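You operate a simulated robot arm through the tools that you are given. There is no shell and no other tool. Be economical: measure what you need, move in short steps, check, and stop when the job is done.

The job below is to be done with a simulated robot arm. You get a single attempt, and the scene is never put back.

Task
Put some things from the clear patch of the cupboard top away. At the end: the yellow wax block is on the orange carton (marked "PEGS"); the white cotton refill from the top of the cleaning cupboard is in the cloth drawer floor; whatever was shut is shut again. Leave all else as you found it, and nothing knocked over (what rides in a drawer may roll over).
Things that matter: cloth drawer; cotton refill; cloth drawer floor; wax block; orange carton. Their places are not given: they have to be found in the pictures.

It is judged by the outcome, as a careful person would: the job done as asked, and still so three seconds after it is handed in. It fails if anything else is knocked over, pushed out of place, dropped, spilled or broken. Flat cloth is picked up by pressing the open fingertips on it (5 to 10 N) and closing them slowly along it; thin cloth reads only 2 to 8 mm in the jaws.

Robot
A 6-joint arm with a two-finger parallel gripper, fixed in place. Base frame: the origin is at the foot of the arm, x ahead of it, y to its left, z up. Readings come in mm, degrees, newtons and seconds.
With the tool pointing down near the work surface it reaches from about 360 to 760 mm from the base axis. Its first joint turns from -66.0 to 66.0 degrees. Payload 2.45 kg.
The TCP is the grasp point between the finger pads, 24 mm short of the fingertips. In the tool frame z runs along the fingers and y along their closing line. Largest opening 68 mm; finger width 17, thickness 10; the body of the gripper, 40 by 70 mm, starts 41 mm behind the TCP.
Orientation is that of the tool frame in the base frame, as [roll, pitch, yaw] about the fixed x, y, z axes, in that order (R = Rz(yaw) Ry(pitch) Rx(roll)). With the fingers straight down and closing along the base's y, the tool's x points along the base's -x, its y along +y and its z along -z.

Tools
- The arm moves only by the tool arm_command. Its argument "moves" is a list of rows, each a list of 6 numbers: the shift along the tool's x, y, z in units of 30 mm (1.0 is 30 mm), then the turn, a rotation vector about the tool's x, y, z in units of 8 degrees (1.0 is 8 degrees). In form: [[tx, ty, tz, rx, ry, rz], ...]. A call has 1 to 8 rows; each row shifts and turns the commanded pose from where the row before left it, along the tool's axes as they then stand. "fingers" is the gripper command, from -1 (shut) to 1 (fully open), values between in proportion, set as the call begins (left out, the last holds). A call with a number of a shift or a turn outside -1 to 1 is refused whole. Each row takes 0.2 s and may step no farther than 50 mm and 8.6 degrees from the row before; otherwise, or with a gripper value out of range, the whole call is refused. Where a pose cannot be reached the arm comes as near as it can. A force on the tool above 40 N (or 10 N above the force at the start of the call, whichever is more), or a blocked arm, ends the call early, and 0.2 s more pass. The fingers move at their own pace (about 108 mm/s each) and stop on an object; they squeeze with about 34 N. The grip force told is the motor's: it shows also when the fingers shut on nothing. Time passes only in rows, and 0.2 s behind the last, so rows that do not move let the fingers close. The reply holds the time, the measured pose of the TCP, the force on the tool along the base axes, the opening and the grip force, in the units named above and with some noise.
- Cameras (640 x 400 px; columns grow to the right, rows downward): "scene" is fixed at [186.5, 467.8, 1444.3]; the picture's right is [-0.28, -0.96, 0.00], its down [-0.68, 0.20, -0.70] and it looks along [0.67, -0.20, -0.71] (base axes); focal length 330 px, centre (320, 200). "wrist" rides on the gripper at [-32, 0, -39] in the tool frame; the picture's right is [0.00, -1.00, 0.00], its down [0.97, 0.00, -0.24] and it looks along [0.24, 0.00, 0.97] (tool axes); focal length 218 px, centre (320, 200).
- get_image(camera): a new picture of that camera. It takes no simulated time.
- locate(camera, pixels): for up to 12 pixels [column, row] of the newest picture of that camera ("zoom" is the newest enlarged one), the place [x, y, z] in the base frame of the surface seen there, good to about 2 mm, but the place of the scene camera against the robot may be out by one fixed shift of up to 12 mm in any direction. It takes no simulated time.
- inspect(camera, box): a new picture of the part [left, top, right, bottom] of that camera's present view, enlarged. It takes no simulated time.
- hand_in(): hands the job in; it is judged then, once.

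Go step by step. Measure first, check grasps and placings, and put right what went wrong. The budget is 80 turns and 46 pictures, counting those below and the enlarged ones. Unless the task says otherwise, let go and move clear before handing in, and close with one line.

The tools are called after "Call:" as a command line: name --pt "numbers of a row" for each row, then --argument value for the rest, lists and objects as JSON in quotes. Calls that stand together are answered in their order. arm_command: Moves the arm, as the interface text tells. Its arguments: {"type":"object","properties":{"moves":{"type":"array","items":{"type":"array","items":{"type":"number"}}},"fingers":{"type":"number"}},"required":["moves"]} The other tools are called the same way: get_image (camera) takes a picture; locate (camera, pixels) gives the place of the surface under pixels of a picture; inspect (camera, box) takes an enlarged picture of a part of a camera's view; hand_in () hands the job in.

At the start:

```text
time_s: 0.0
position: [395.1, 258.7, 1213.0]
orientation: [179.9, 0.0, 180.0]
ft_force: [-0.3, 0.2, -0.7]
finger_gap: 67.9
finger_force: 0.1
```

scene: 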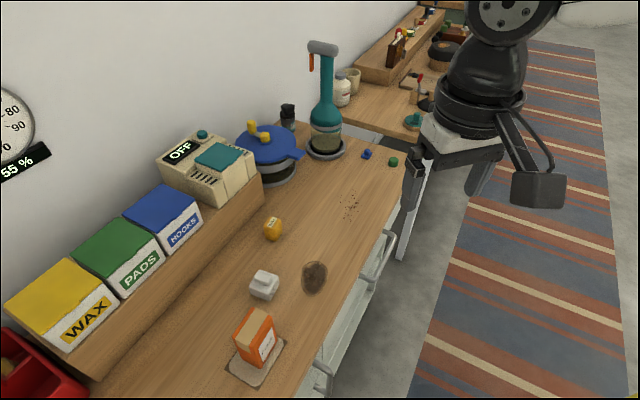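
wrist: 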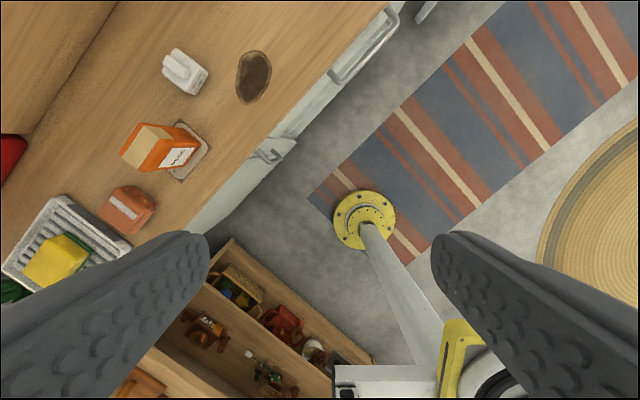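

The scene shows a yellow thing at (272,228), a white thing at (264,285) and the orange carton at (255,338). The wrist view also shows a yellow block on a rack at (55,260). I'll enlarge both views to tell them apart.

Call:
inspect --camera "scene" --box '[200, 200, 400, 400]'

Call:
inspect --camera "wrist" --box '[0, 30, 320, 300]'

Call:
locate --camera "scene" --pixels '[[272, 222], [264, 278], [262, 290], [258, 320], [240, 350], [314, 275], [225, 330], [383, 258], [345, 330], [320, 380], [300, 300], [285, 340]]'

Call:
locate --camera "wrist" --pixels '[[185, 65], [152, 135], [180, 158], [55, 255], [125, 205], [252, 75], [275, 150], [360, 45], [192, 150], [100, 215], [240, 170], [310, 100]]'

```text
2.00 times, centred on (300, 300) of scene
```

zoom: 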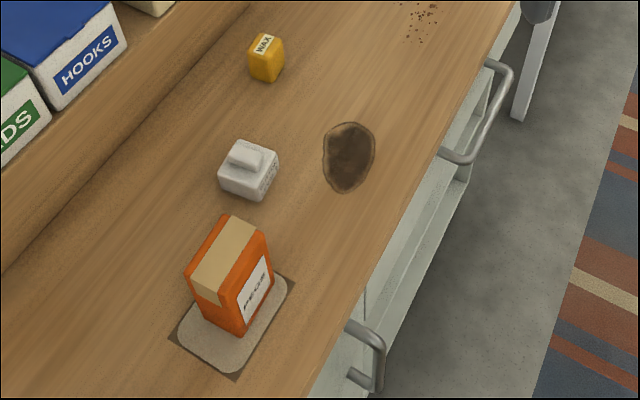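

```text
1.48 times, centred on (160, 165) of wrist
```

zoom: 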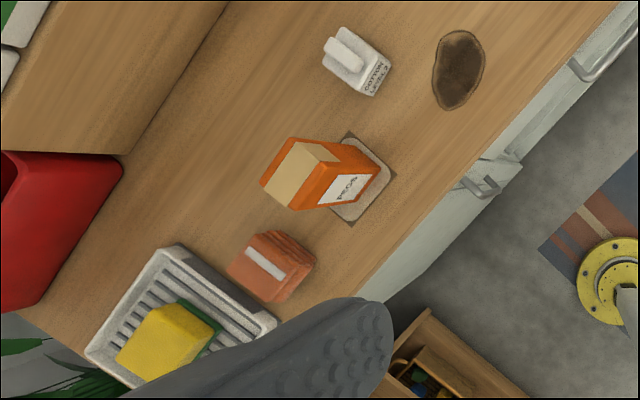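

```text
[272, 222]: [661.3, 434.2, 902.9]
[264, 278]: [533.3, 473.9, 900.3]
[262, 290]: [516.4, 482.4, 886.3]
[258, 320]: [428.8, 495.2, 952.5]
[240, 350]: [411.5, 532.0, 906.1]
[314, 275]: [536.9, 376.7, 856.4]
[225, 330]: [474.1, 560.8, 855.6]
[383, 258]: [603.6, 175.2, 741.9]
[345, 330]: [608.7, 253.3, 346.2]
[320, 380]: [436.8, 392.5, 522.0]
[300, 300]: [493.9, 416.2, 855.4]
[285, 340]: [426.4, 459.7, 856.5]
```

```text
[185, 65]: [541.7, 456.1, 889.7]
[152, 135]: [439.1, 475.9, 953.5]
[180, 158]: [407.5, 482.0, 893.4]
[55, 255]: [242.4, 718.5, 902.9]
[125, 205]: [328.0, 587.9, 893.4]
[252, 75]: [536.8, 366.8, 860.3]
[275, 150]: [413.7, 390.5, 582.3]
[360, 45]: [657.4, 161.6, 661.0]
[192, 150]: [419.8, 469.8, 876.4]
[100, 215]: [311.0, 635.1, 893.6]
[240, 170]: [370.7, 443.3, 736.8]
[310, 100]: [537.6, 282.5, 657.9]
```

The yellow block labelled WAX is at (272,228), and the labelled white refill is at (264,285). Next I need the cupboard front, where the handles show at wrist (270,150) and (365,45).

Call:
inspect --camera "wrist" --box '[180, 0, 460, 240]'

Call:
inspect --camera "scene" --box '[290, 180, 430, 400]'

```text
1.67 times, centred on (320, 120) of wrist
```

zoom: 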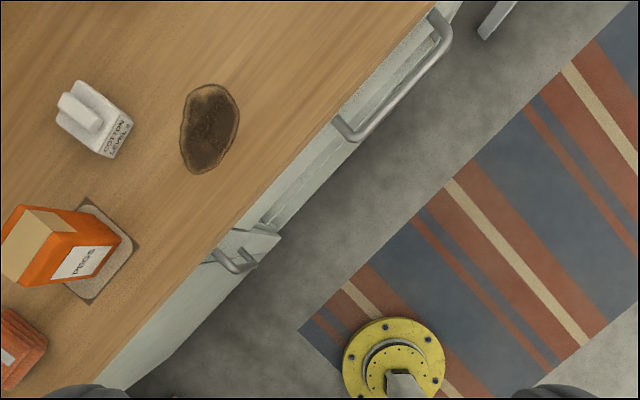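

```text
1.82 times, centred on (360, 290) of scene
```

zoom: 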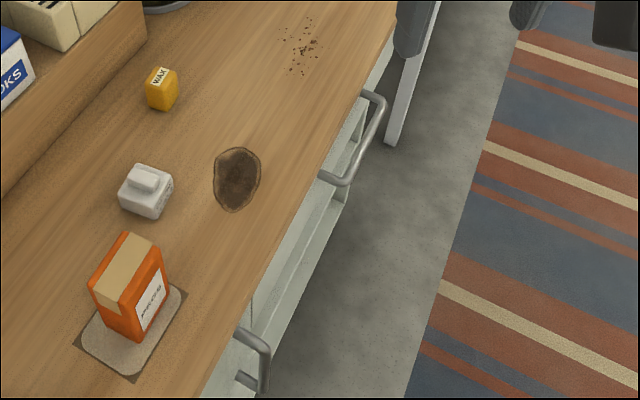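

The front edge runs diagonally, with a long bar handle at wrist (360,60) and a small bracket handle at (270,150). I'll locate the edge and handle points.

Call:
locate --camera "wrist" --pixels '[[384, 6], [304, 92], [240, 163], [205, 205], [333, 79], [383, 13], [340, 82], [390, 20], [368, 48], [291, 148], [270, 160], [282, 151]]'

Call:
locate --camera "scene" --pixels '[[405, 172], [355, 270], [310, 362], [394, 234], [375, 278], [388, 250], [362, 278], [338, 370], [335, 395], [400, 180]]'

```text
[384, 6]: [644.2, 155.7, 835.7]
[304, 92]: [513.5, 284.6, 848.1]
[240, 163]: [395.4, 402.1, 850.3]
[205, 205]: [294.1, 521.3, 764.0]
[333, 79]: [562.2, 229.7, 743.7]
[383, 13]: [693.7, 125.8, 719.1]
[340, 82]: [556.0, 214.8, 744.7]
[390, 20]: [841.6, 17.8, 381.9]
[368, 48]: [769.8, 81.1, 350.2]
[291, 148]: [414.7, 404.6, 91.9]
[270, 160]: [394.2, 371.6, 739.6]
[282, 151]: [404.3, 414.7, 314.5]
```

```text
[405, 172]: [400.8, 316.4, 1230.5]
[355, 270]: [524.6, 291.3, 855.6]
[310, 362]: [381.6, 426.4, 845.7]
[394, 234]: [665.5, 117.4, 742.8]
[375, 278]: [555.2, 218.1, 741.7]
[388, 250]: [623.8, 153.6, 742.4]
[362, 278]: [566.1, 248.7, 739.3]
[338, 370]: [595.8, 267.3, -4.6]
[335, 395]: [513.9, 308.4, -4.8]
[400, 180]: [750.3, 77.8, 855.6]
```

The front edge follows x+y≈798, at 45° to the axes, and the bar handle is at about z 742, centred near (611,167). I'll move out in front and turn to face the cupboard.

Call:
arm_command --pt "0 -1 0 0 0 0" --pt "0 -1 0 0 0 0" --pt "0 -1 0 0 0 -0.9375" --pt "0 -1 0 0 0 -0.9375" --pt "0 -1 0 0 0 -0.9375" --pt "0 -1 0 0 0 -0.9375" --pt "0 0 1 0 0 -0.9375" --pt "0 0 1 0 0 -0.9375" --fingers 1

```text
time_s: 1.8
position: [417.4, 81.7, 1151.9]
orientation: [180.0, 0.1, -134.9]
ft_force: [-0.3, -0.6, -0.7]
finger_gap: 67.9
finger_force: 0.0
```

The pose is as expected. I'll tilt the tool to look at the cupboard front while going down.

Call:
arm_command --pt "0.3 0 1 0 -0.95 0" --pt "0.3 0 1 0 -0.95 0" --pt "0.3 0 1 0 -0.95 0" --pt "0.3 0 0.5 0 -0.95 0" --pt "0 0 0 0 -0.95 0" --pt "0 0 0 0 -0.95 0"

Call:
get_image --camera "wrist"

```text
time_s: 3.2
position: [444.3, 68.1, 1047.5]
orientation: [179.9, 45.5, -135.1]
ft_force: [0.3, 0.3, 0.4]
finger_gap: 68.3
finger_force: 0.0
out of reach, approached as far as the arm can: row 4, 5, 6
```

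```text
39 pictures are left
```

wrist: 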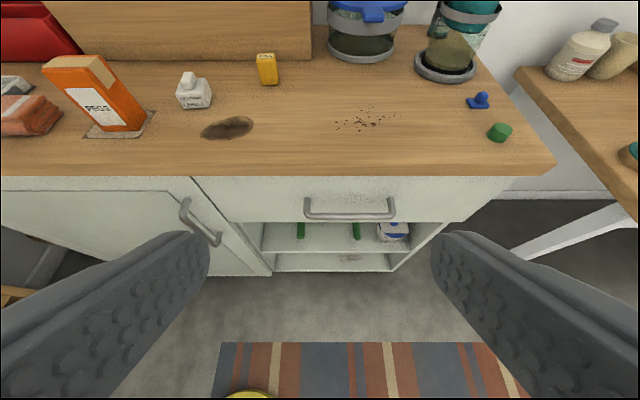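

There is one drawer, with a bar handle at (350,210) and its face spanning (190..510, 180..220). I'll measure the handle, the drawer and the objects accurately with the wrist camera.

Call:
locate --camera "wrist" --pixels '[[308, 212], [350, 216], [392, 212], [350, 200], [350, 185], [350, 176], [230, 215], [440, 215], [265, 56], [268, 72], [195, 85], [80, 62]]'

Call:
inspect --camera "wrist" --box '[170, 150, 530, 280]'

Call:
inspect --camera "wrist" --box '[30, 30, 310, 160]'

```text
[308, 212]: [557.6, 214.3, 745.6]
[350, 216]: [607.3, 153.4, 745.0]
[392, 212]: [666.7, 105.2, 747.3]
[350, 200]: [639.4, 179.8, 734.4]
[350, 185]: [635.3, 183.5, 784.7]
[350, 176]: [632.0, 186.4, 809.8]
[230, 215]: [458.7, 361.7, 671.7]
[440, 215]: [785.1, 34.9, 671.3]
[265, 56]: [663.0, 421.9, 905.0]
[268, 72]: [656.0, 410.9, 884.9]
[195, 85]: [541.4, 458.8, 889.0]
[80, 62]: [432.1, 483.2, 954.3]
```

```text
1.78 times, centred on (350, 215) of wrist
```

zoom: 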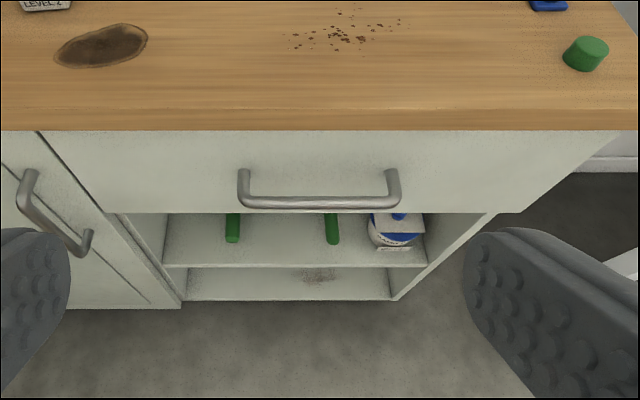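

```text
2.29 times, centred on (170, 95) of wrist
```

zoom: 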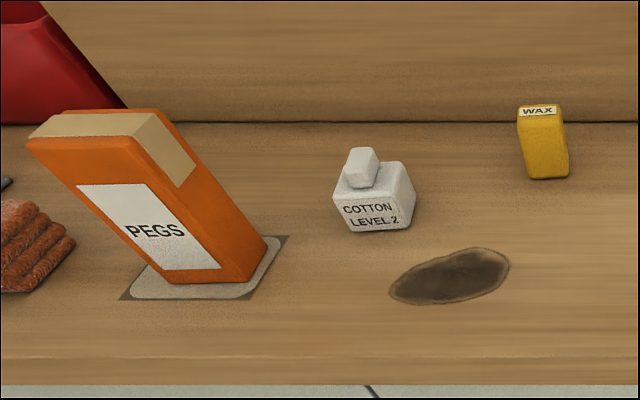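

The drawer face plane is at x+y≈819. The bar centre is near (608,156,745), about 37 mm in front of the face. I'll roll the tool 90° about its own axis so the fingers straddle the bar, with a narrowed opening.

Call:
arm_command --pt "0 0 0 0 0 1" --pt "0 0 0 0 0 1" --pt "0 0 0 0 0 1" --pt "0 0 0 0 0 1" --pt "0 0 0 0 0 1" --pt "0 0 0 0 0 1" --pt "0 0 0 0 0 1" --pt "0 0 0 0 0 1" --fingers -0.1

Call:
arm_command --pt "0 0 0 0 0 1" --pt "0 0 0 0 0 1" --pt "0 0 0 0 0 1" --pt "0 0 0 0 0 0.25"

```text
time_s: 5.0
position: [442.9, 68.6, 1047.8]
orientation: [137.3, 18.2, 153.7]
ft_force: [-0.6, -0.3, 0.6]
finger_gap: 30.5
finger_force: 0.0
```

```text
time_s: 6.0
position: [444.0, 69.2, 1046.7]
orientation: [134.4, -0.1, 134.9]
ft_force: [-0.4, 1.6, -0.5]
finger_gap: 30.8
finger_force: 0.1
```

The tool now points 45° down and inward with a gap of 31 mm. I'll approach to about 80 mm short of the bar.

Call:
arm_command --pt "-0.2 -0.326 0.958 0 0 0" --pt "-0.2 -0.326 0.958 0 0 0" --pt "-0.2 -0.326 0.958 0 0 0" --pt "-0.2 -0.326 0.958 0 0 0" --pt "-0.2 -0.326 0.958 0 0 0" --pt "-0.2 -0.326 0.958 0 0 0" --pt "-0.2 -0.326 0.958 0 0 0" --pt "-0.2 -0.326 0.958 0 0 0"

Call:
get_image --camera "wrist"

```text
time_s: 7.8
position: [555.4, 112.4, 832.3]
orientation: [134.4, 0.0, 135.1]
ft_force: [-0.9, 0.2, 0.7]
finger_gap: 30.6
finger_force: 0.2
```

```text
36 pictures are left
```

wrist: 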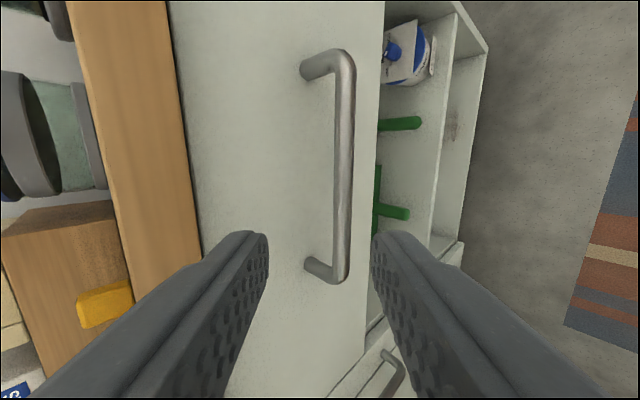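

The bar runs from (345,55) to (342,275), roughly between the fingers. I'll measure it at close range.

Call:
locate --camera "wrist" --pixels '[[344, 80], [343, 165], [341, 250], [346, 65], [342, 273], [250, 165], [300, 165], [195, 165], [160, 165]]'

```text
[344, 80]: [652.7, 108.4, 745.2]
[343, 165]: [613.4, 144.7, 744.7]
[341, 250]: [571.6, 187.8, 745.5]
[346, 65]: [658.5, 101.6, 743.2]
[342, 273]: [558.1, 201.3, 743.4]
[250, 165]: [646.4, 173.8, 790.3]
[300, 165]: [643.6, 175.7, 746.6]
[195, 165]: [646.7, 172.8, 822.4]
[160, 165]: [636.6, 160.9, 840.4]
```

Bar centre refined to about (610,154,742). I'll line up and slide the fingers over it.

Call:
arm_command --pt "-0.3 -0.53 0.3 0 0 0" --pt "0 0 0.8 0 0 0" --pt "0 0 0.8 0 0 0" --pt "0 0 0.8 0 0 0" --pt "0 0 0.8 0 0 0"

Call:
get_image --camera "wrist"

```text
time_s: 9.0
position: [605.2, 149.9, 747.1]
orientation: [134.4, 0.0, 135.1]
ft_force: [0.2, 1.4, -0.3]
finger_gap: 30.7
finger_force: 0.1
```

```text
35 pictures are left
```

wrist: 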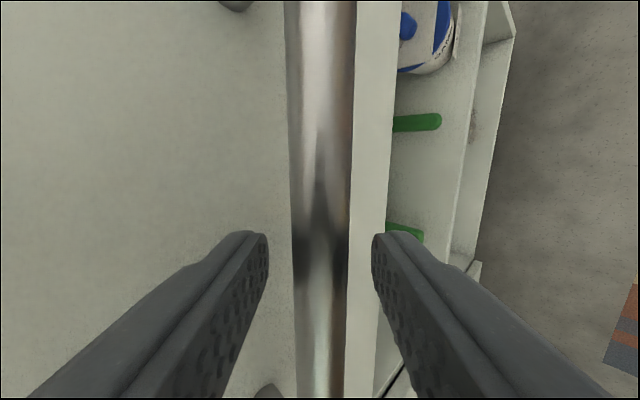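

The bar is centred between the fingers at (322,250), with no contact force. I'll close on it.

Call:
arm_command --pt "0 0 0 0 0 0" --pt "0 0 0 0 0 0" --pt "0 0 0 0 0 0" --fingers -1

```text
time_s: 9.8
position: [607.1, 150.8, 748.1]
orientation: [134.4, -0.1, 134.9]
ft_force: [1.8, 0.5, -1.1]
finger_gap: 13.4
finger_force: 33.6
```

The bar is gripped at 13.4 mm. I'll pull straight outward 100 mm.

Call:
arm_command --pt "0 -0.3 -0.3 0 0 0" --pt "0 -0.59 -0.59 0 0 0" --pt "0 -0.59 -0.59 0 0 0" --pt "0 -0.59 -0.59 0 0 0" --pt "0 -0.3 -0.3 0 0 0"

```text
time_s: 10.8
position: [551.4, 94.3, 748.0]
orientation: [134.0, 0.2, 135.2]
ft_force: [-2.3, 2.6, 4.5]
finger_gap: 13.6
finger_force: 33.6
stopped in row 4: the force on the tool passed its limit (the readings are from after the stop); the commanded pose is now the measured one
```

It moved 79 mm before a force spike. I'll check whether that's the end stop by pulling slowly.

Call:
arm_command --pt "0 -0.15 -0.15 0 0 0" --pt "0 -0.25 -0.25 0 0 0" --pt "0 -0.25 -0.25 0 0 0" --pt "0 -0.25 -0.25 0 0 0" --pt "0 -0.25 -0.25 0 0 0" --pt "0 -0.25 -0.25 0 0 0"

Call:
get_image --camera "scene"

```text
time_s: 12.2
position: [508.3, 52.4, 747.7]
orientation: [133.6, 0.2, 135.2]
ft_force: [-10.6, 12.0, 32.1]
finger_gap: 13.7
finger_force: 33.5
```

```text
34 pictures are left
```

scene: 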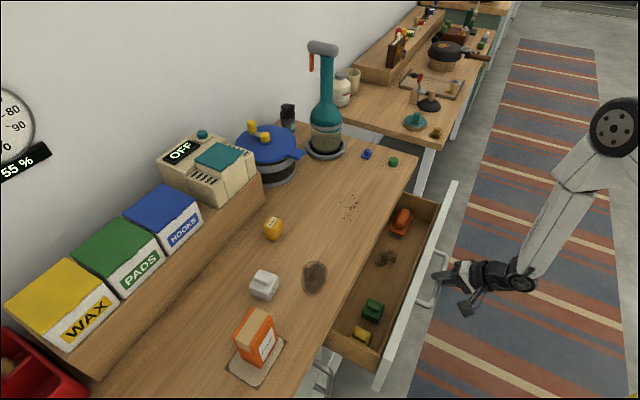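

The drawer is open about 140 mm and I can see things inside it. I'll relieve the side and vertical force slightly and pull 55 mm more.

Call:
arm_command --pt "0.05 0.07 -0.07 0 0 0" --pt "0 -0.2 -0.24 0 0 0" --pt "0 -0.23 -0.25 0 0 0" --pt "0 -0.23 -0.25 0 0 0" --pt "0 -0.23 -0.25 0 0 0" --pt "0 -0.23 -0.25 0 0 0" --pt "0 -0.1 -0.1 0 0 0"

Call:
get_image --camera "scene"

```text
time_s: 13.8
position: [468.0, 13.6, 748.7]
orientation: [134.3, 0.1, 135.3]
ft_force: [3.0, -0.8, -34.8]
finger_gap: 13.8
finger_force: 33.4
```

```text
33 pictures are left
```

scene: 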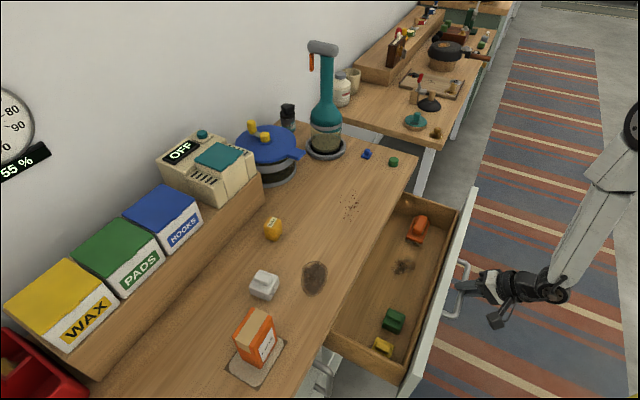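

The drawer is open about 197 mm, with plenty of free floor around (375,300). I'll relieve the vertical force, release the bar and back off.

Call:
arm_command --pt "0 -0.04 0.04 0 0 0" --pt "0 0 0 0 0 0"

Call:
arm_command --pt "0 0 0 0 0 0" --pt "0 0 0 0 0 0" --fingers 0

Call:
locate --camera "scene" --pixels '[[370, 300], [350, 320], [385, 280], [380, 240], [392, 322], [383, 346], [403, 266], [417, 228], [340, 335], [405, 370], [455, 210], [425, 310]]'

```text
time_s: 14.4
position: [469.6, 14.5, 749.3]
orientation: [133.8, 0.2, 135.2]
ft_force: [-2.4, -0.2, -7.9]
finger_gap: 13.5
finger_force: 33.9
```

```text
time_s: 15.0
position: [469.5, 13.3, 748.9]
orientation: [133.9, 0.1, 135.1]
ft_force: [-0.1, 0.6, -0.4]
finger_gap: 34.2
finger_force: 0.0
```

```text
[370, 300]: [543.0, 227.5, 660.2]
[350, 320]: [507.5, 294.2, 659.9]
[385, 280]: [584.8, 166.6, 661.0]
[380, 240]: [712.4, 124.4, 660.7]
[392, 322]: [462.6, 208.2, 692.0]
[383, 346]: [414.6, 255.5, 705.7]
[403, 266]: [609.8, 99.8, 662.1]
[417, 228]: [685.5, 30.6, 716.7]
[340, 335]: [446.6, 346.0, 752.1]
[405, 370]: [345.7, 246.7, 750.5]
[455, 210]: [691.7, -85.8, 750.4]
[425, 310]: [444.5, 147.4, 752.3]
```

Released. The drawer floor is at z≈663, and a free spot is near (530,160). I'll back away and lift.

Call:
arm_command --pt "0 0 -0.8 0 0 0" --pt "0 0 -1 0 0 0" --pt "0 0.3 -0.9 0 0 0" --pt "0 0.7 -0.7 0 0 0" --pt "0 0.7 -0.7 0 0 0" --pt "0 0.7 -0.7 0 0 0" --pt "0 0.7 -0.7 0 0 0" --pt "0 0.7 -0.7 0 0 0" --fingers 1

Call:
arm_command --pt "0 0.9 0 1 0 0" --pt "0 0.9 0 1 0 0" --pt "0 0.9 0 1 0 0" --pt "0 0.9 0 1 0 0" --pt "0 0.9 0 1 0 0" --pt "0 1 0 0.76 0 0" --pt "0 1 0 0 0 0" --pt "0 1 0 0 0 0"

```text
time_s: 16.8
position: [431.0, -23.5, 959.1]
orientation: [134.0, 0.1, 135.1]
ft_force: [0.0, 0.2, -0.7]
finger_gap: 67.9
finger_force: 0.1
```

```text
time_s: 18.6
position: [574.6, 122.4, 1028.3]
orientation: [-179.9, 0.2, 135.0]
ft_force: [-0.5, 0.2, 0.2]
finger_gap: 67.9
finger_force: 0.0
```

Now pointing straight down at z 1028. I'll move over the refill and wax area to look at both.

Call:
arm_command --pt "0.9 0.8 0 0 0 0" --pt "0.9 0.8 0 0 0 0" --pt "0.9 0.8 0 0 0 0" --pt "0.9 0.8 0 0 0 0" --pt "0.9 0.8 0 0 0 0" --pt "0.9 0.8 0 0 0 0" --pt "0.9 0.8 0 0 0 0"

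Call:
get_image --camera "wrist"

```text
time_s: 20.2
position: [560.6, 374.2, 1026.5]
orientation: [-179.8, 0.2, 135.1]
ft_force: [-0.2, 0.5, -0.7]
finger_gap: 67.9
finger_force: 0.0
```

```text
32 pictures are left
```

wrist: 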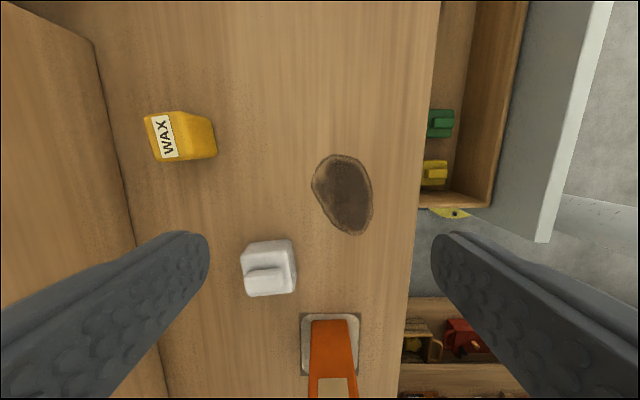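

The refill at (268,268) and the wax at (182,137) both sit nearly square to the tool. I'll enlarge and measure.

Call:
inspect --camera "wrist" --box '[120, 90, 400, 400]'

Call:
locate --camera "wrist" --pixels '[[245, 248], [289, 245], [293, 288], [248, 292], [250, 275], [284, 275], [152, 122], [174, 116], [158, 155], [178, 156], [212, 125], [214, 152]]'

Call:
locate --camera "wrist" --pixels '[[313, 322], [349, 322], [352, 374], [315, 378], [322, 386], [350, 386], [335, 350], [360, 335], [267, 275], [267, 255]]'

```text
1.29 times, centred on (260, 245) of wrist
```

zoom: 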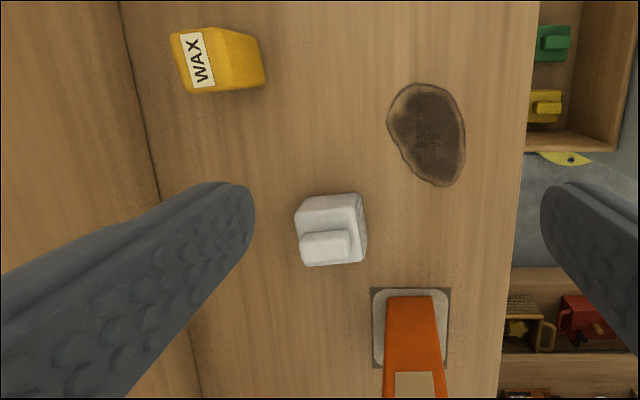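

```text
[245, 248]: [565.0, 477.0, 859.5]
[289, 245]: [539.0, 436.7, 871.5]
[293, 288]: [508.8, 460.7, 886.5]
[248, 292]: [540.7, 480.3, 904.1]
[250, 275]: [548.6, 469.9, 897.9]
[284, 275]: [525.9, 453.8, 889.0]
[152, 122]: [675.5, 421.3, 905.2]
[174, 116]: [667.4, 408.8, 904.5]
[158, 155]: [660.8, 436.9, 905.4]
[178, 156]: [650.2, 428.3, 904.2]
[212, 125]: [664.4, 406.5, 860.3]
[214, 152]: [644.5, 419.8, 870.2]
```

```text
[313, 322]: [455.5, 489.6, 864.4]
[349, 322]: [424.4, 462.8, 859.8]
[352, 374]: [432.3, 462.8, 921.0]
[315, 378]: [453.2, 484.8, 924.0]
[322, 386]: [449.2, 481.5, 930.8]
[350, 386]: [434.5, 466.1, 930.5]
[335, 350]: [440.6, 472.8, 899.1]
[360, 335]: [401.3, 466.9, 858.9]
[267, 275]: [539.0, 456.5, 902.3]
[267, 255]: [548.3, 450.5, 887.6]
```

Wax top is z≈905 and refill body top z≈887 with a knob up to 904. I'll go in above the refill for a close view.

Call:
arm_command --pt "0.61 0.37 0.5 0 0 0" --pt "0.61 0.37 0.5 0 0 0" --pt "0.61 0.37 0.5 0 0 0" --pt "0.61 0.37 0.5 0 0 0"

Call:
get_image --camera "wrist"

```text
time_s: 21.2
position: [539.3, 457.2, 968.3]
orientation: [179.9, 0.2, 135.1]
ft_force: [0.6, -0.5, -0.6]
finger_gap: 67.9
finger_force: 0.0
```

```text
30 pictures are left
```

wrist: 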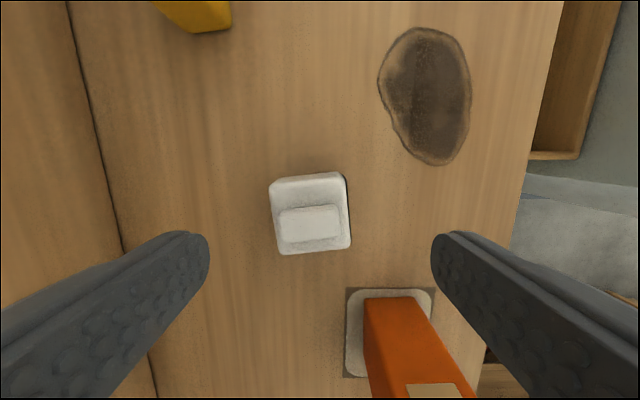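

The refill body has corners (270,183), (343,174), (350,245) and (282,252), rotated about 6° counter-clockwise. I'll locate its centre.

Call:
locate --camera "wrist" --pixels '[[275, 188], [339, 179], [345, 241], [285, 248], [310, 196], [283, 212], [338, 206], [310, 225], [346, 215], [280, 230]]'

```text
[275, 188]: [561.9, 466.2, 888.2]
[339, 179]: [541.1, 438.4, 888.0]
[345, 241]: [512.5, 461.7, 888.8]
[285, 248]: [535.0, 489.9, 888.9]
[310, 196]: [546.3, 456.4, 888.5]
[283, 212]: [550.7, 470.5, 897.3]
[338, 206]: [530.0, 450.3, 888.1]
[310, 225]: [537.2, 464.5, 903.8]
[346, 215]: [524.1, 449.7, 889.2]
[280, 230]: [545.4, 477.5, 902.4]
```

Refill centre is (537.7,464), about 39 mm wide. I'll line up, turn −6.5° and go down to z 888.

Call:
arm_command --pt "0.2 0.12 0.2 0 0 -0.81" --pt "0 0 0.8 0 0 0" --pt "0 0 0.8 0 0 0" --pt "0 0 0.6 0 0 0" --pt "0 0 0.28 0 0 0"

Call:
arm_command --pt "0 0 0 0 0 0" --pt "0 0 0 0 0 0" --pt "0 0 0 0 0 0" --fingers -1

```text
time_s: 22.4
position: [537.2, 463.9, 888.2]
orientation: [180.0, 0.2, 141.7]
ft_force: [-0.1, 0.4, -0.7]
finger_gap: 67.8
finger_force: 0.1
```

```text
time_s: 23.2
position: [536.9, 464.0, 888.0]
orientation: [-179.9, 0.2, 141.6]
ft_force: [0.5, -0.5, -0.5]
finger_gap: 43.0
finger_force: 33.9
```

Grip holds at 43 mm. I'll lift it straight up and check.

Call:
arm_command --pt "0 0 -0.3 0 0 0" --pt "0 0 -0.7 0 0 0" --pt "0 0 -0.9 0 0 0" --pt "0 0 -0.9 0 0 0" --pt "0 0 -0.9 0 0 0"

Call:
arm_command --pt "-0.68 -0.9 0 0 0 0" --pt "-0.68 -0.9 0 0 0 0" --pt "-0.68 -0.9 0 0 0 0" --pt "-0.68 -0.9 0 0 0 0" --pt "-0.68 -0.9 0 0 0 0" --pt "-0.68 -0.9 0 0 0 0" --pt "-0.68 -0.9 0 0 0 0" --pt "-0.68 -0.9 0 0 0 0"

Call:
get_image --camera "wrist"

```text
time_s: 24.4
position: [535.8, 462.8, 1000.0]
orientation: [-180.0, 0.2, 141.6]
ft_force: [0.5, -0.3, -0.4]
finger_gap: 43.0
finger_force: 33.8
```

```text
time_s: 26.2
position: [532.3, 192.6, 999.0]
orientation: [-180.0, 0.2, 141.6]
ft_force: [-0.4, -0.3, 0.4]
finger_gap: 43.3
finger_force: 33.9
```

```text
29 pictures are left
```

wrist: 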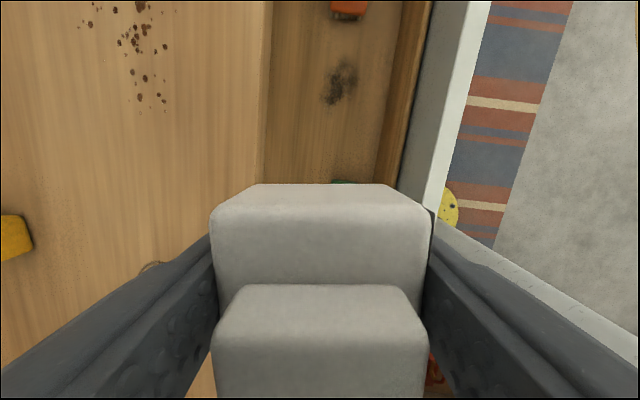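

I'm carrying the refill over the drawer front. I'll measure the green item at (343,182), the floor, and the dirt patch before going down.

Call:
locate --camera "wrist" --pixels '[[343, 182], [335, 182], [353, 182], [340, 80], [330, 100], [268, 150], [385, 150], [405, 150], [300, 160], [355, 70]]'

Call:
inspect --camera "scene" --box '[310, 170, 490, 400]'

```text
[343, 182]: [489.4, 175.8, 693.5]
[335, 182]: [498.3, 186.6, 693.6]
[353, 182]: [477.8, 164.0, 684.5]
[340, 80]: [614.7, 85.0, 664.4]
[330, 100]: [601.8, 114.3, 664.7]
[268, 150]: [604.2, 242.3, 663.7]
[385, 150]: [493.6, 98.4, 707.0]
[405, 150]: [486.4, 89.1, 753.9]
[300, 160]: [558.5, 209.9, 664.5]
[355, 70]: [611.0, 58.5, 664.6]
```

```text
1.74 times, centred on (400, 285) of scene
```

zoom: 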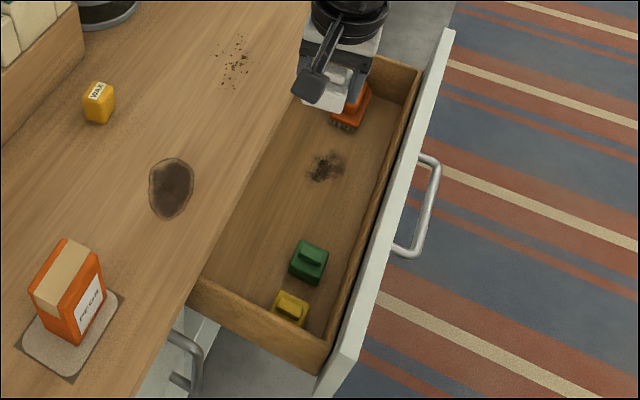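

The free floor is around (552,138), between the green item and the dirt, with walls well clear. I'll shift there and descend.

Call:
arm_command --pt "-0.82 -0.51 0 0 0 0" --pt "-0.82 -0.51 0 0 0 0" --pt "0 0 1 0 0 0" --pt "0 0 1 0 0 0" --pt "0 0 1 0 0 0" --pt "0 0 1 0 0 0"

Call:
get_image --camera "scene"

```text
time_s: 27.6
position: [551.3, 137.7, 880.8]
orientation: [179.9, 0.1, 141.6]
ft_force: [0.3, 0.6, -0.1]
finger_gap: 43.1
finger_force: 34.0
```

```text
27 pictures are left
```

scene: 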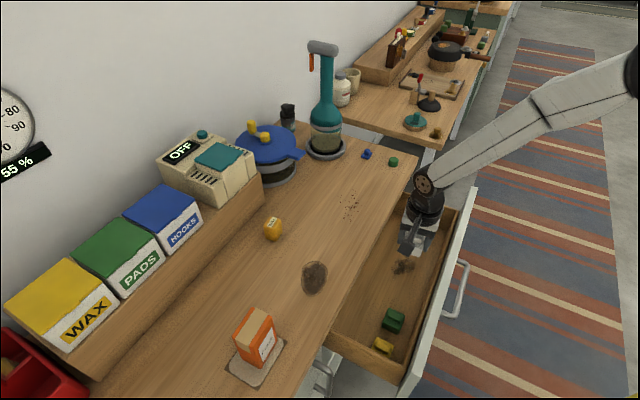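

The path is clear of the counter edge. I'll descend to about z 718.

Call:
arm_command --pt "0 0 0.9 0 0 0" --pt "0 0 0.9 0 0 0" --pt "0 0 0.9 0 0 0" --pt "0 0 0.9 0 0 0" --pt "0 0 0.9 0 0 0" --pt "0 0 0.9 0 0 0"

Call:
arm_command --pt "0 0 0.3 0 0 0" --pt "0 0 0.25 0 0 0" --pt "0 0 0.1 0 0 0" --pt "0 0 0.07 0 0 0" --pt "0 0 0.07 0 0 0"

```text
time_s: 29.0
position: [551.6, 139.0, 716.9]
orientation: [179.9, 0.3, 141.6]
ft_force: [1.0, 0.8, 0.0]
finger_gap: 43.1
finger_force: 34.0
```

```text
time_s: 30.2
position: [550.6, 137.4, 693.9]
orientation: [180.0, 0.1, 141.6]
ft_force: [0.7, -0.6, 0.0]
finger_gap: 43.0
finger_force: 34.4
```

No contact yet at z 694. I'll creep down the last millimetres.

Call:
arm_command --pt "0 0 0.03 0 0 0" --pt "0 0 0.03 0 0 0" --pt "0 0 0.02 0 0 0"

```text
time_s: 31.0
position: [552.1, 138.1, 693.0]
orientation: [180.0, 0.2, 141.5]
ft_force: [-6.0, 3.7, 23.5]
finger_gap: 43.0
finger_force: 33.8
```

Contact at z 693, so the refill is on the floor. I'll open partway, then rise.

Call:
arm_command --pt "0 0 -0.03 0 0 0" --pt "0 0 0 0 0 0" --pt "0 0 0 0 0 0" --fingers 0.75

Call:
arm_command --pt "0 0 -0.5 0 0 0" --pt "0 0 -0.9 0 0 0" --pt "0 0 -1 0 0 0" --pt "0 0 -1 0 0 0" --pt "0 0 -1 0 0 0" --pt "0 0 -1 0 0 0" --pt "0 0 -1 0 0 0" --pt "0 0 -1 0 0 0"

Call:
get_image --camera "wrist"

```text
time_s: 31.8
position: [550.5, 137.9, 692.0]
orientation: [-180.0, 0.3, 141.6]
ft_force: [-0.4, -0.2, 0.1]
finger_gap: 59.3
finger_force: 0.0
```

```text
time_s: 33.6
position: [548.0, 138.0, 917.1]
orientation: [-179.9, 0.2, 141.6]
ft_force: [0.5, -0.1, 0.1]
finger_gap: 59.3
finger_force: 0.1
```

```text
26 pictures are left
```

wrist: 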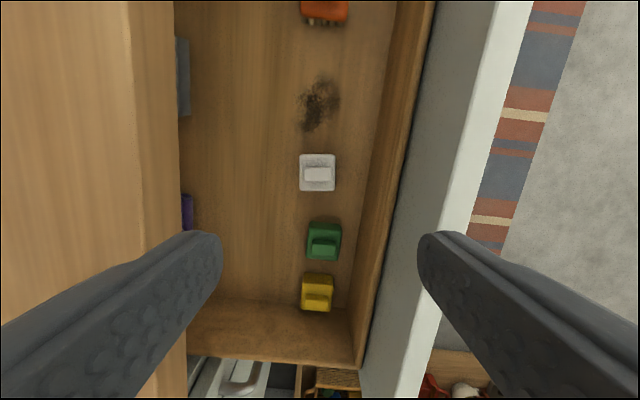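

The refill stands upright on the drawer floor at (317,172). I'll now move out in front of the drawer to take the bar again as before.

Call:
arm_command --pt "0 0 -0.4 0 0 0.82" --pt "-0.15 -0.95 -0.2 0 0 0" --pt "-0.15 -0.95 -0.2 0 0 0" --pt "-0.15 -0.95 -0.2 0 0 0" --pt "-0.15 -0.95 -0.2 0 0 0" --pt "-0.15 -0.95 -0.2 0 0 0" --pt "-0.15 -0.95 0 0 0 0" --pt "-0.15 -0.9 0 0 0 0" --fingers 0

Call:
arm_command --pt "0 0 0 -0.96 0 0" --pt "0 0 0 -0.96 0 0" --pt "0 0 0 -0.96 0 0" --pt "0 0 0 -0.96 0 0" --pt "0 0 0 -0.96 0 0" --pt "0 0 0 -0.96 0 0"

Call:
get_image --camera "wrist"

```text
time_s: 35.4
position: [430.1, -24.8, 956.8]
orientation: [-179.9, 0.1, 135.1]
ft_force: [0.4, 0.4, 0.0]
finger_gap: 34.2
finger_force: 0.1
```

```text
time_s: 36.8
position: [431.4, -23.2, 957.0]
orientation: [133.8, 0.2, 135.0]
ft_force: [0.2, -0.4, -0.1]
finger_gap: 33.9
finger_force: 0.0
```

```text
25 pictures are left
```

wrist: 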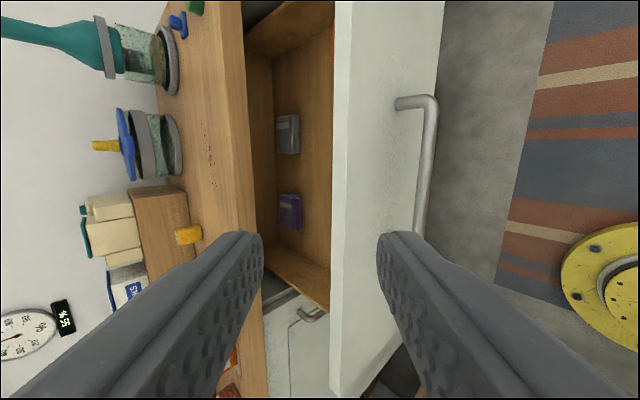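

Same pose as my earlier retreat. I'll reverse that path with a pause before reaching the bar.

Call:
arm_command --pt "0 -0.67 0.67 0 0 0" --pt "0 -0.7 0.7 0 0 0" --pt "0 -0.7 0.7 0 0 0" --pt "0 -0.7 0.7 0 0 0" --pt "0 -0.7 0.7 0 0 0" --pt "0 -0.3 0.6 0 0 0"

Call:
get_image --camera "wrist"

```text
time_s: 38.2
position: [439.8, -18.5, 789.0]
orientation: [133.9, 0.2, 135.0]
ft_force: [0.7, 0.0, -0.3]
finger_gap: 34.1
finger_force: 0.0
```

```text
24 pictures are left
```

wrist: 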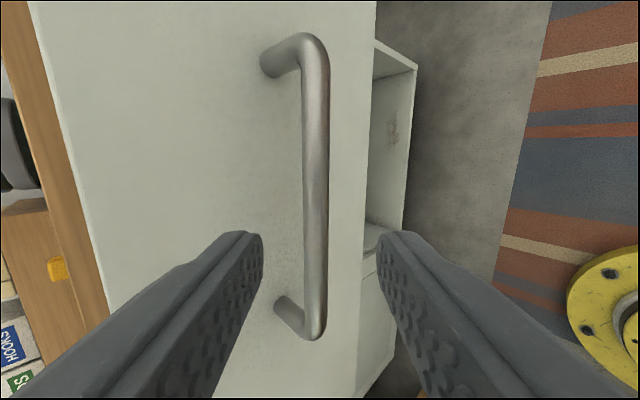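

The bar lies between the fingers. I'll slide on by about 59 mm and close.

Call:
arm_command --pt "0.05 0.05 0.66 0 0 0" --pt "0 0 0.66 0 0 0" --pt "0 0 0.66 0 0 0" --pt "0 0 0 0 0 0"

Call:
arm_command --pt "0 0 0 0 0 0" --pt "0 0 0 0 0 0" --pt "0 0 0 0 0 0" --fingers -1

```text
time_s: 39.2
position: [470.7, 13.7, 748.8]
orientation: [134.0, 0.2, 135.0]
ft_force: [-1.6, -0.3, -0.7]
finger_gap: 34.0
finger_force: 0.0
```

```text
time_s: 40.0
position: [469.2, 14.9, 749.7]
orientation: [133.7, 0.2, 135.1]
ft_force: [0.2, 2.1, 13.0]
finger_gap: 13.7
finger_force: 33.4
```

The bar is held at 13.7 mm. I'll push the drawer in slowly.

Call:
arm_command --pt "0 0.12 0.12 0 0 0" --pt "0 0.24 0.25 0 0 0" --pt "0 0.27 0.28 0 0 0" --pt "0 0.27 0.28 0 0 0" --pt "0 0.27 0.28 0 0 0" --pt "0 0.27 0.28 0 0 0" --pt "0 0.27 0.28 0 0 0" --pt "0 0.27 0.28 0 0 0"

```text
time_s: 41.8
position: [529.4, 75.3, 749.1]
orientation: [134.2, 0.1, 135.0]
ft_force: [1.9, -4.8, -20.3]
finger_gap: 13.5
finger_force: 33.7
```

85 mm in, with a little vertical load. I'll continue with a small downward correction.

Call:
arm_command --pt "0 0.23 0.28 0 0 0" --pt "0 0.27 0.285 0 0 0" --pt "0 0.27 0.285 0 0 0" --pt "0 0.27 0.285 0 0 0" --pt "0 0.27 0.285 0 0 0" --pt "0 0.27 0.285 0 0 0" --pt "0 0.27 0.285 0 0 0" --pt "0 0.27 0.285 0 0 0"

```text
time_s: 43.6
position: [596.1, 140.0, 749.9]
orientation: [134.0, 0.2, 134.9]
ft_force: [0.6, -3.0, -10.4]
finger_gap: 13.7
finger_force: 33.2
```

About 15 mm remain. I'll ease it home.

Call:
arm_command --pt "0 0.13 0.15 0 0 0" --pt "0 0.13 0.15 0 0 0" --pt "0 0.08 0.09 0 0 0" --pt "0 0.05 0.05 0 0 0" --pt "0 0 0 0 0 0"

```text
time_s: 44.8
position: [605.5, 151.3, 747.0]
orientation: [134.2, 0.0, 134.9]
ft_force: [-18.3, -27.5, 9.3]
finger_gap: 13.5
finger_force: 33.8
```

The drawer is against its stop at (605.5,151.3), the same pose as when it was shut. I'll release and back off.

Call:
arm_command --pt "0 0 0 0 0 0" --pt "0 0 0 0 0 0" --fingers -0.1

Call:
arm_command --pt "0 0 -0.7 0 0 0" --pt "0 0 -1 0 0 0" --pt "0 0 -1 0 0 0" --pt "0 0 -1 0 0 0" --pt "0 0.5 -0.8 0 0 0" --pt "0 0.7 -0.7 0 0 0" --pt "0 0.7 -0.7 0 0 0" --pt "0 0.7 -0.7 0 0 0"

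Call:
get_image --camera "wrist"

```text
time_s: 45.4
position: [607.5, 153.3, 749.5]
orientation: [133.9, 0.2, 135.1]
ft_force: [0.2, -0.2, -0.4]
finger_gap: 30.8
finger_force: 0.0
```

```text
time_s: 47.2
position: [545.5, 92.6, 941.1]
orientation: [134.0, 0.0, 135.0]
ft_force: [0.9, -0.9, 0.0]
finger_gap: 30.7
finger_force: 0.0
```

```text
23 pictures are left
```

wrist: 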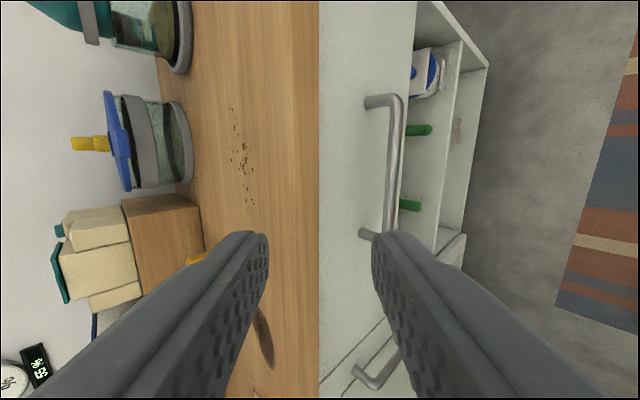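

The drawer looks flush with the counter edge at (318,150). I'll check the face and bar positions against the starting values.

Call:
locate --camera "wrist" --pixels '[[350, 60], [350, 180], [395, 150], [330, 320], [375, 320]]'

Call:
arm_command --pt "0 0.7 -0.5 0.96 0 0" --pt "0 0.8 -0.3 0.96 0 0" --pt "0 0.9 -0.2 0.96 0 0" --pt "0 0.9 0 0.96 0 0" --pt "0 0.9 0 0.96 0 0" --pt "0 1 0 0.96 0 0" --fingers 1

```text
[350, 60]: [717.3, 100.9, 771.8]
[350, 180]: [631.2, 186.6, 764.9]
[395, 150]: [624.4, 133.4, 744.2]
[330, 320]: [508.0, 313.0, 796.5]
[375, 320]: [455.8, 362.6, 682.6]
```

```text
time_s: 48.6
position: [629.0, 172.4, 1029.0]
orientation: [-179.9, 0.3, 135.1]
ft_force: [-0.1, -0.5, 0.7]
finger_gap: 67.8
finger_force: 0.0
```

The face is at x+y≈818, same as the door beside it, so the drawer is shut. I'll move over the wax block and look at the room around it.

Call:
arm_command --pt "0.73 0.85 0 0 0 0" --pt "0.73 0.85 0 0 0 0" --pt "0.73 0.85 0 0 0 0" --pt "0.73 0.85 0 0 0 0" --pt "0.73 0.85 0 0 0 0" --pt "0.73 0.85 0 0 0 0" --pt "0.73 0.85 0 0 0 0"

Call:
get_image --camera "wrist"

```text
time_s: 50.2
position: [635.5, 399.1, 1027.2]
orientation: [-179.9, 0.1, 135.0]
ft_force: [0.1, -1.0, 0.0]
finger_gap: 68.0
finger_force: 0.0
out of reach, approached as far as the arm can: row 7
```

```text
22 pictures are left
```

wrist: 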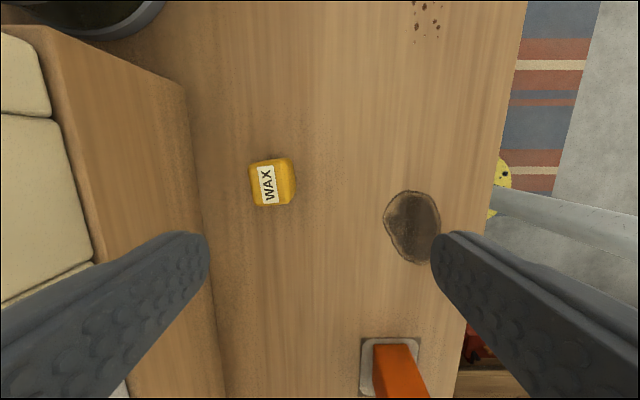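

The reach limit was hit: the wax is at radius ~787, so the tool must lean outward. I'll measure the wax and the shelf wall beside it first.

Call:
inspect --camera "wrist" --box '[150, 110, 350, 235]'

Call:
locate --camera "wrist" --pixels '[[252, 166], [285, 161], [291, 199], [257, 204], [295, 175], [268, 183], [190, 150], [200, 220], [170, 180], [140, 180], [50, 180], [100, 30]]'

```text
3.20 times, centred on (250, 172) of wrist
```

zoom: 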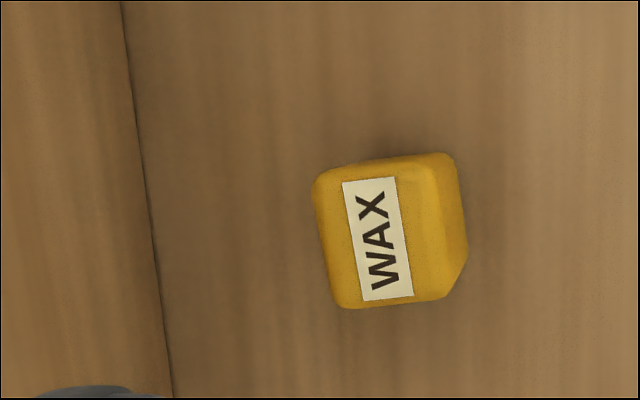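

```text
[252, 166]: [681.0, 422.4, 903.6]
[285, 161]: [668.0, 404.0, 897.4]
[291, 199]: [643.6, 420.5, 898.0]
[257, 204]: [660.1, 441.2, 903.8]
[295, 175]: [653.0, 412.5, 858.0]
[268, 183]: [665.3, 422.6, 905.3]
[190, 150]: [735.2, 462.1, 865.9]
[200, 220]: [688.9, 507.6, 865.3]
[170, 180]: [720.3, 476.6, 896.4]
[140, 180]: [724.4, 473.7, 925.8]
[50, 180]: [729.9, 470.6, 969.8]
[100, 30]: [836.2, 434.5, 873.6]
```

Wax centre is (663,422), about 32 x 27 mm, with face normals at about −37° and 53°. The shelf wall is 79 mm beyond it. I'll turn the tool so the fingers close along the −37° line, then lean outward.

Call:
arm_command --pt "0 -0.5 0 0 0 -1" --pt "0 0 0 0 0 -1" --pt "0 0 0 0 0 -1" --pt "0 0 0 0 0 -1" --pt "0 0 0 0 0 -1" --pt "0 0 0 0 0 -1" --pt "0 0 0 0 0 -1" --pt "0 0 0 0 0 -1"

Call:
arm_command --pt "0 0 0 0 0 -1" --pt "0 0 0 0 0 -1" --pt "0 0 0 0 0 -1" --pt "0 0 0 0 0 -1" --pt "0 0 0 0 -0.78 -0.25" --pt "0 0 0 0 -0.78 0" --pt "0 0 0 0 -0.78 0" --pt "0 0 0 0 -0.78 0"

Call:
get_image --camera "wrist"

```text
time_s: 52.0
position: [623.7, 390.2, 1028.5]
orientation: [-179.8, 0.0, -160.8]
ft_force: [-0.1, 0.0, -0.3]
finger_gap: 68.2
finger_force: 0.1
```

```text
time_s: 53.8
position: [623.6, 389.3, 1029.0]
orientation: [-179.8, 24.9, -126.8]
ft_force: [-0.5, 0.2, -0.1]
finger_gap: 67.9
finger_force: 0.2
```

```text
20 pictures are left
```

wrist: 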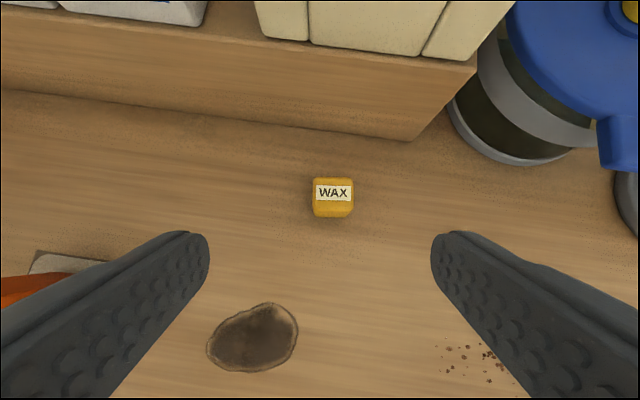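

The wax is square in view at (333,197). I'll close to about 90 mm and measure again.

Call:
arm_command --pt "0.2 -0.19 0.9 0 0 0" --pt "0.2 -0.19 0.9 0 0 0" --pt "0 0 0 0 0 0"

Call:
get_image --camera "wrist"

```text
time_s: 54.6
position: [641.5, 391.8, 975.3]
orientation: [-179.7, 24.9, -126.9]
ft_force: [0.3, -0.2, -1.1]
finger_gap: 67.7
finger_force: 0.0
```

```text
19 pictures are left
```

wrist: 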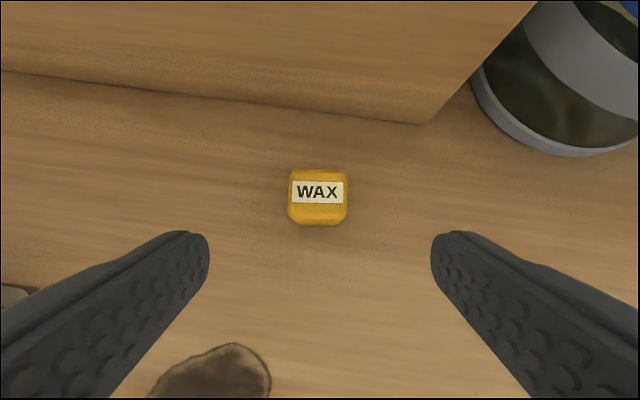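

Call:
locate --camera "wrist" --pixels '[[294, 176], [342, 175], [344, 200], [293, 203], [318, 190], [318, 212], [318, 172], [296, 215], [342, 215]]'

```text
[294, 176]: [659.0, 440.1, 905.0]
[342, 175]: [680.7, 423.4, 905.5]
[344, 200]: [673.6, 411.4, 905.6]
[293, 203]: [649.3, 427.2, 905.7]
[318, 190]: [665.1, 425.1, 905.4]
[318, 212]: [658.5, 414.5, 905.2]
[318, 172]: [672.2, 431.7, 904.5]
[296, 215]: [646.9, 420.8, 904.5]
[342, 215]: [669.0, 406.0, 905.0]
```

Wax top centre is (663.9,422.6). I'll advance along the tool axis to TCP z≈892.

Call:
arm_command --pt "0.04 0.02 0.9 0 0 0" --pt "0 0 0.9 0 0 0" --pt "0 0 0.8 0 0 0" --pt "0 0 0.44 0 0 0" --pt "0 0 0 0 0 0"

Call:
get_image --camera "wrist"

```text
time_s: 55.8
position: [662.1, 423.0, 889.3]
orientation: [-179.7, 24.9, -126.8]
ft_force: [-0.6, 0.2, -0.2]
finger_gap: 68.1
finger_force: 0.1
```

```text
18 pictures are left
```

wrist: 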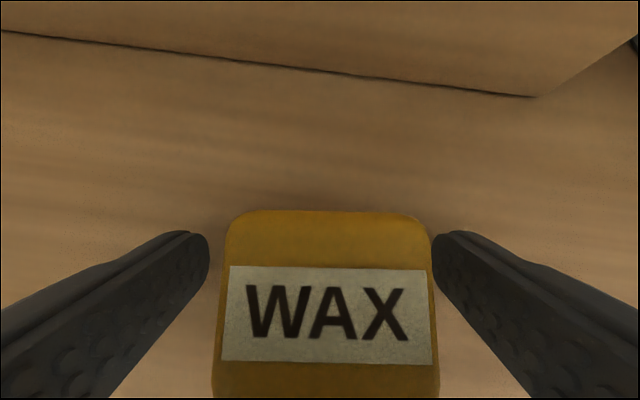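

The wax is between the fingers, slightly left but well straddled. I'll close.

Call:
arm_command --pt "0 0 0 0 0 0" --pt "0 0 0 0 0 0" --pt "0 0 0 0 0 0" --fingers -1

```text
time_s: 56.6
position: [662.3, 422.4, 890.7]
orientation: [-179.7, 24.9, -126.9]
ft_force: [0.5, 0.6, 0.2]
finger_gap: 33.5
finger_force: 33.5
```

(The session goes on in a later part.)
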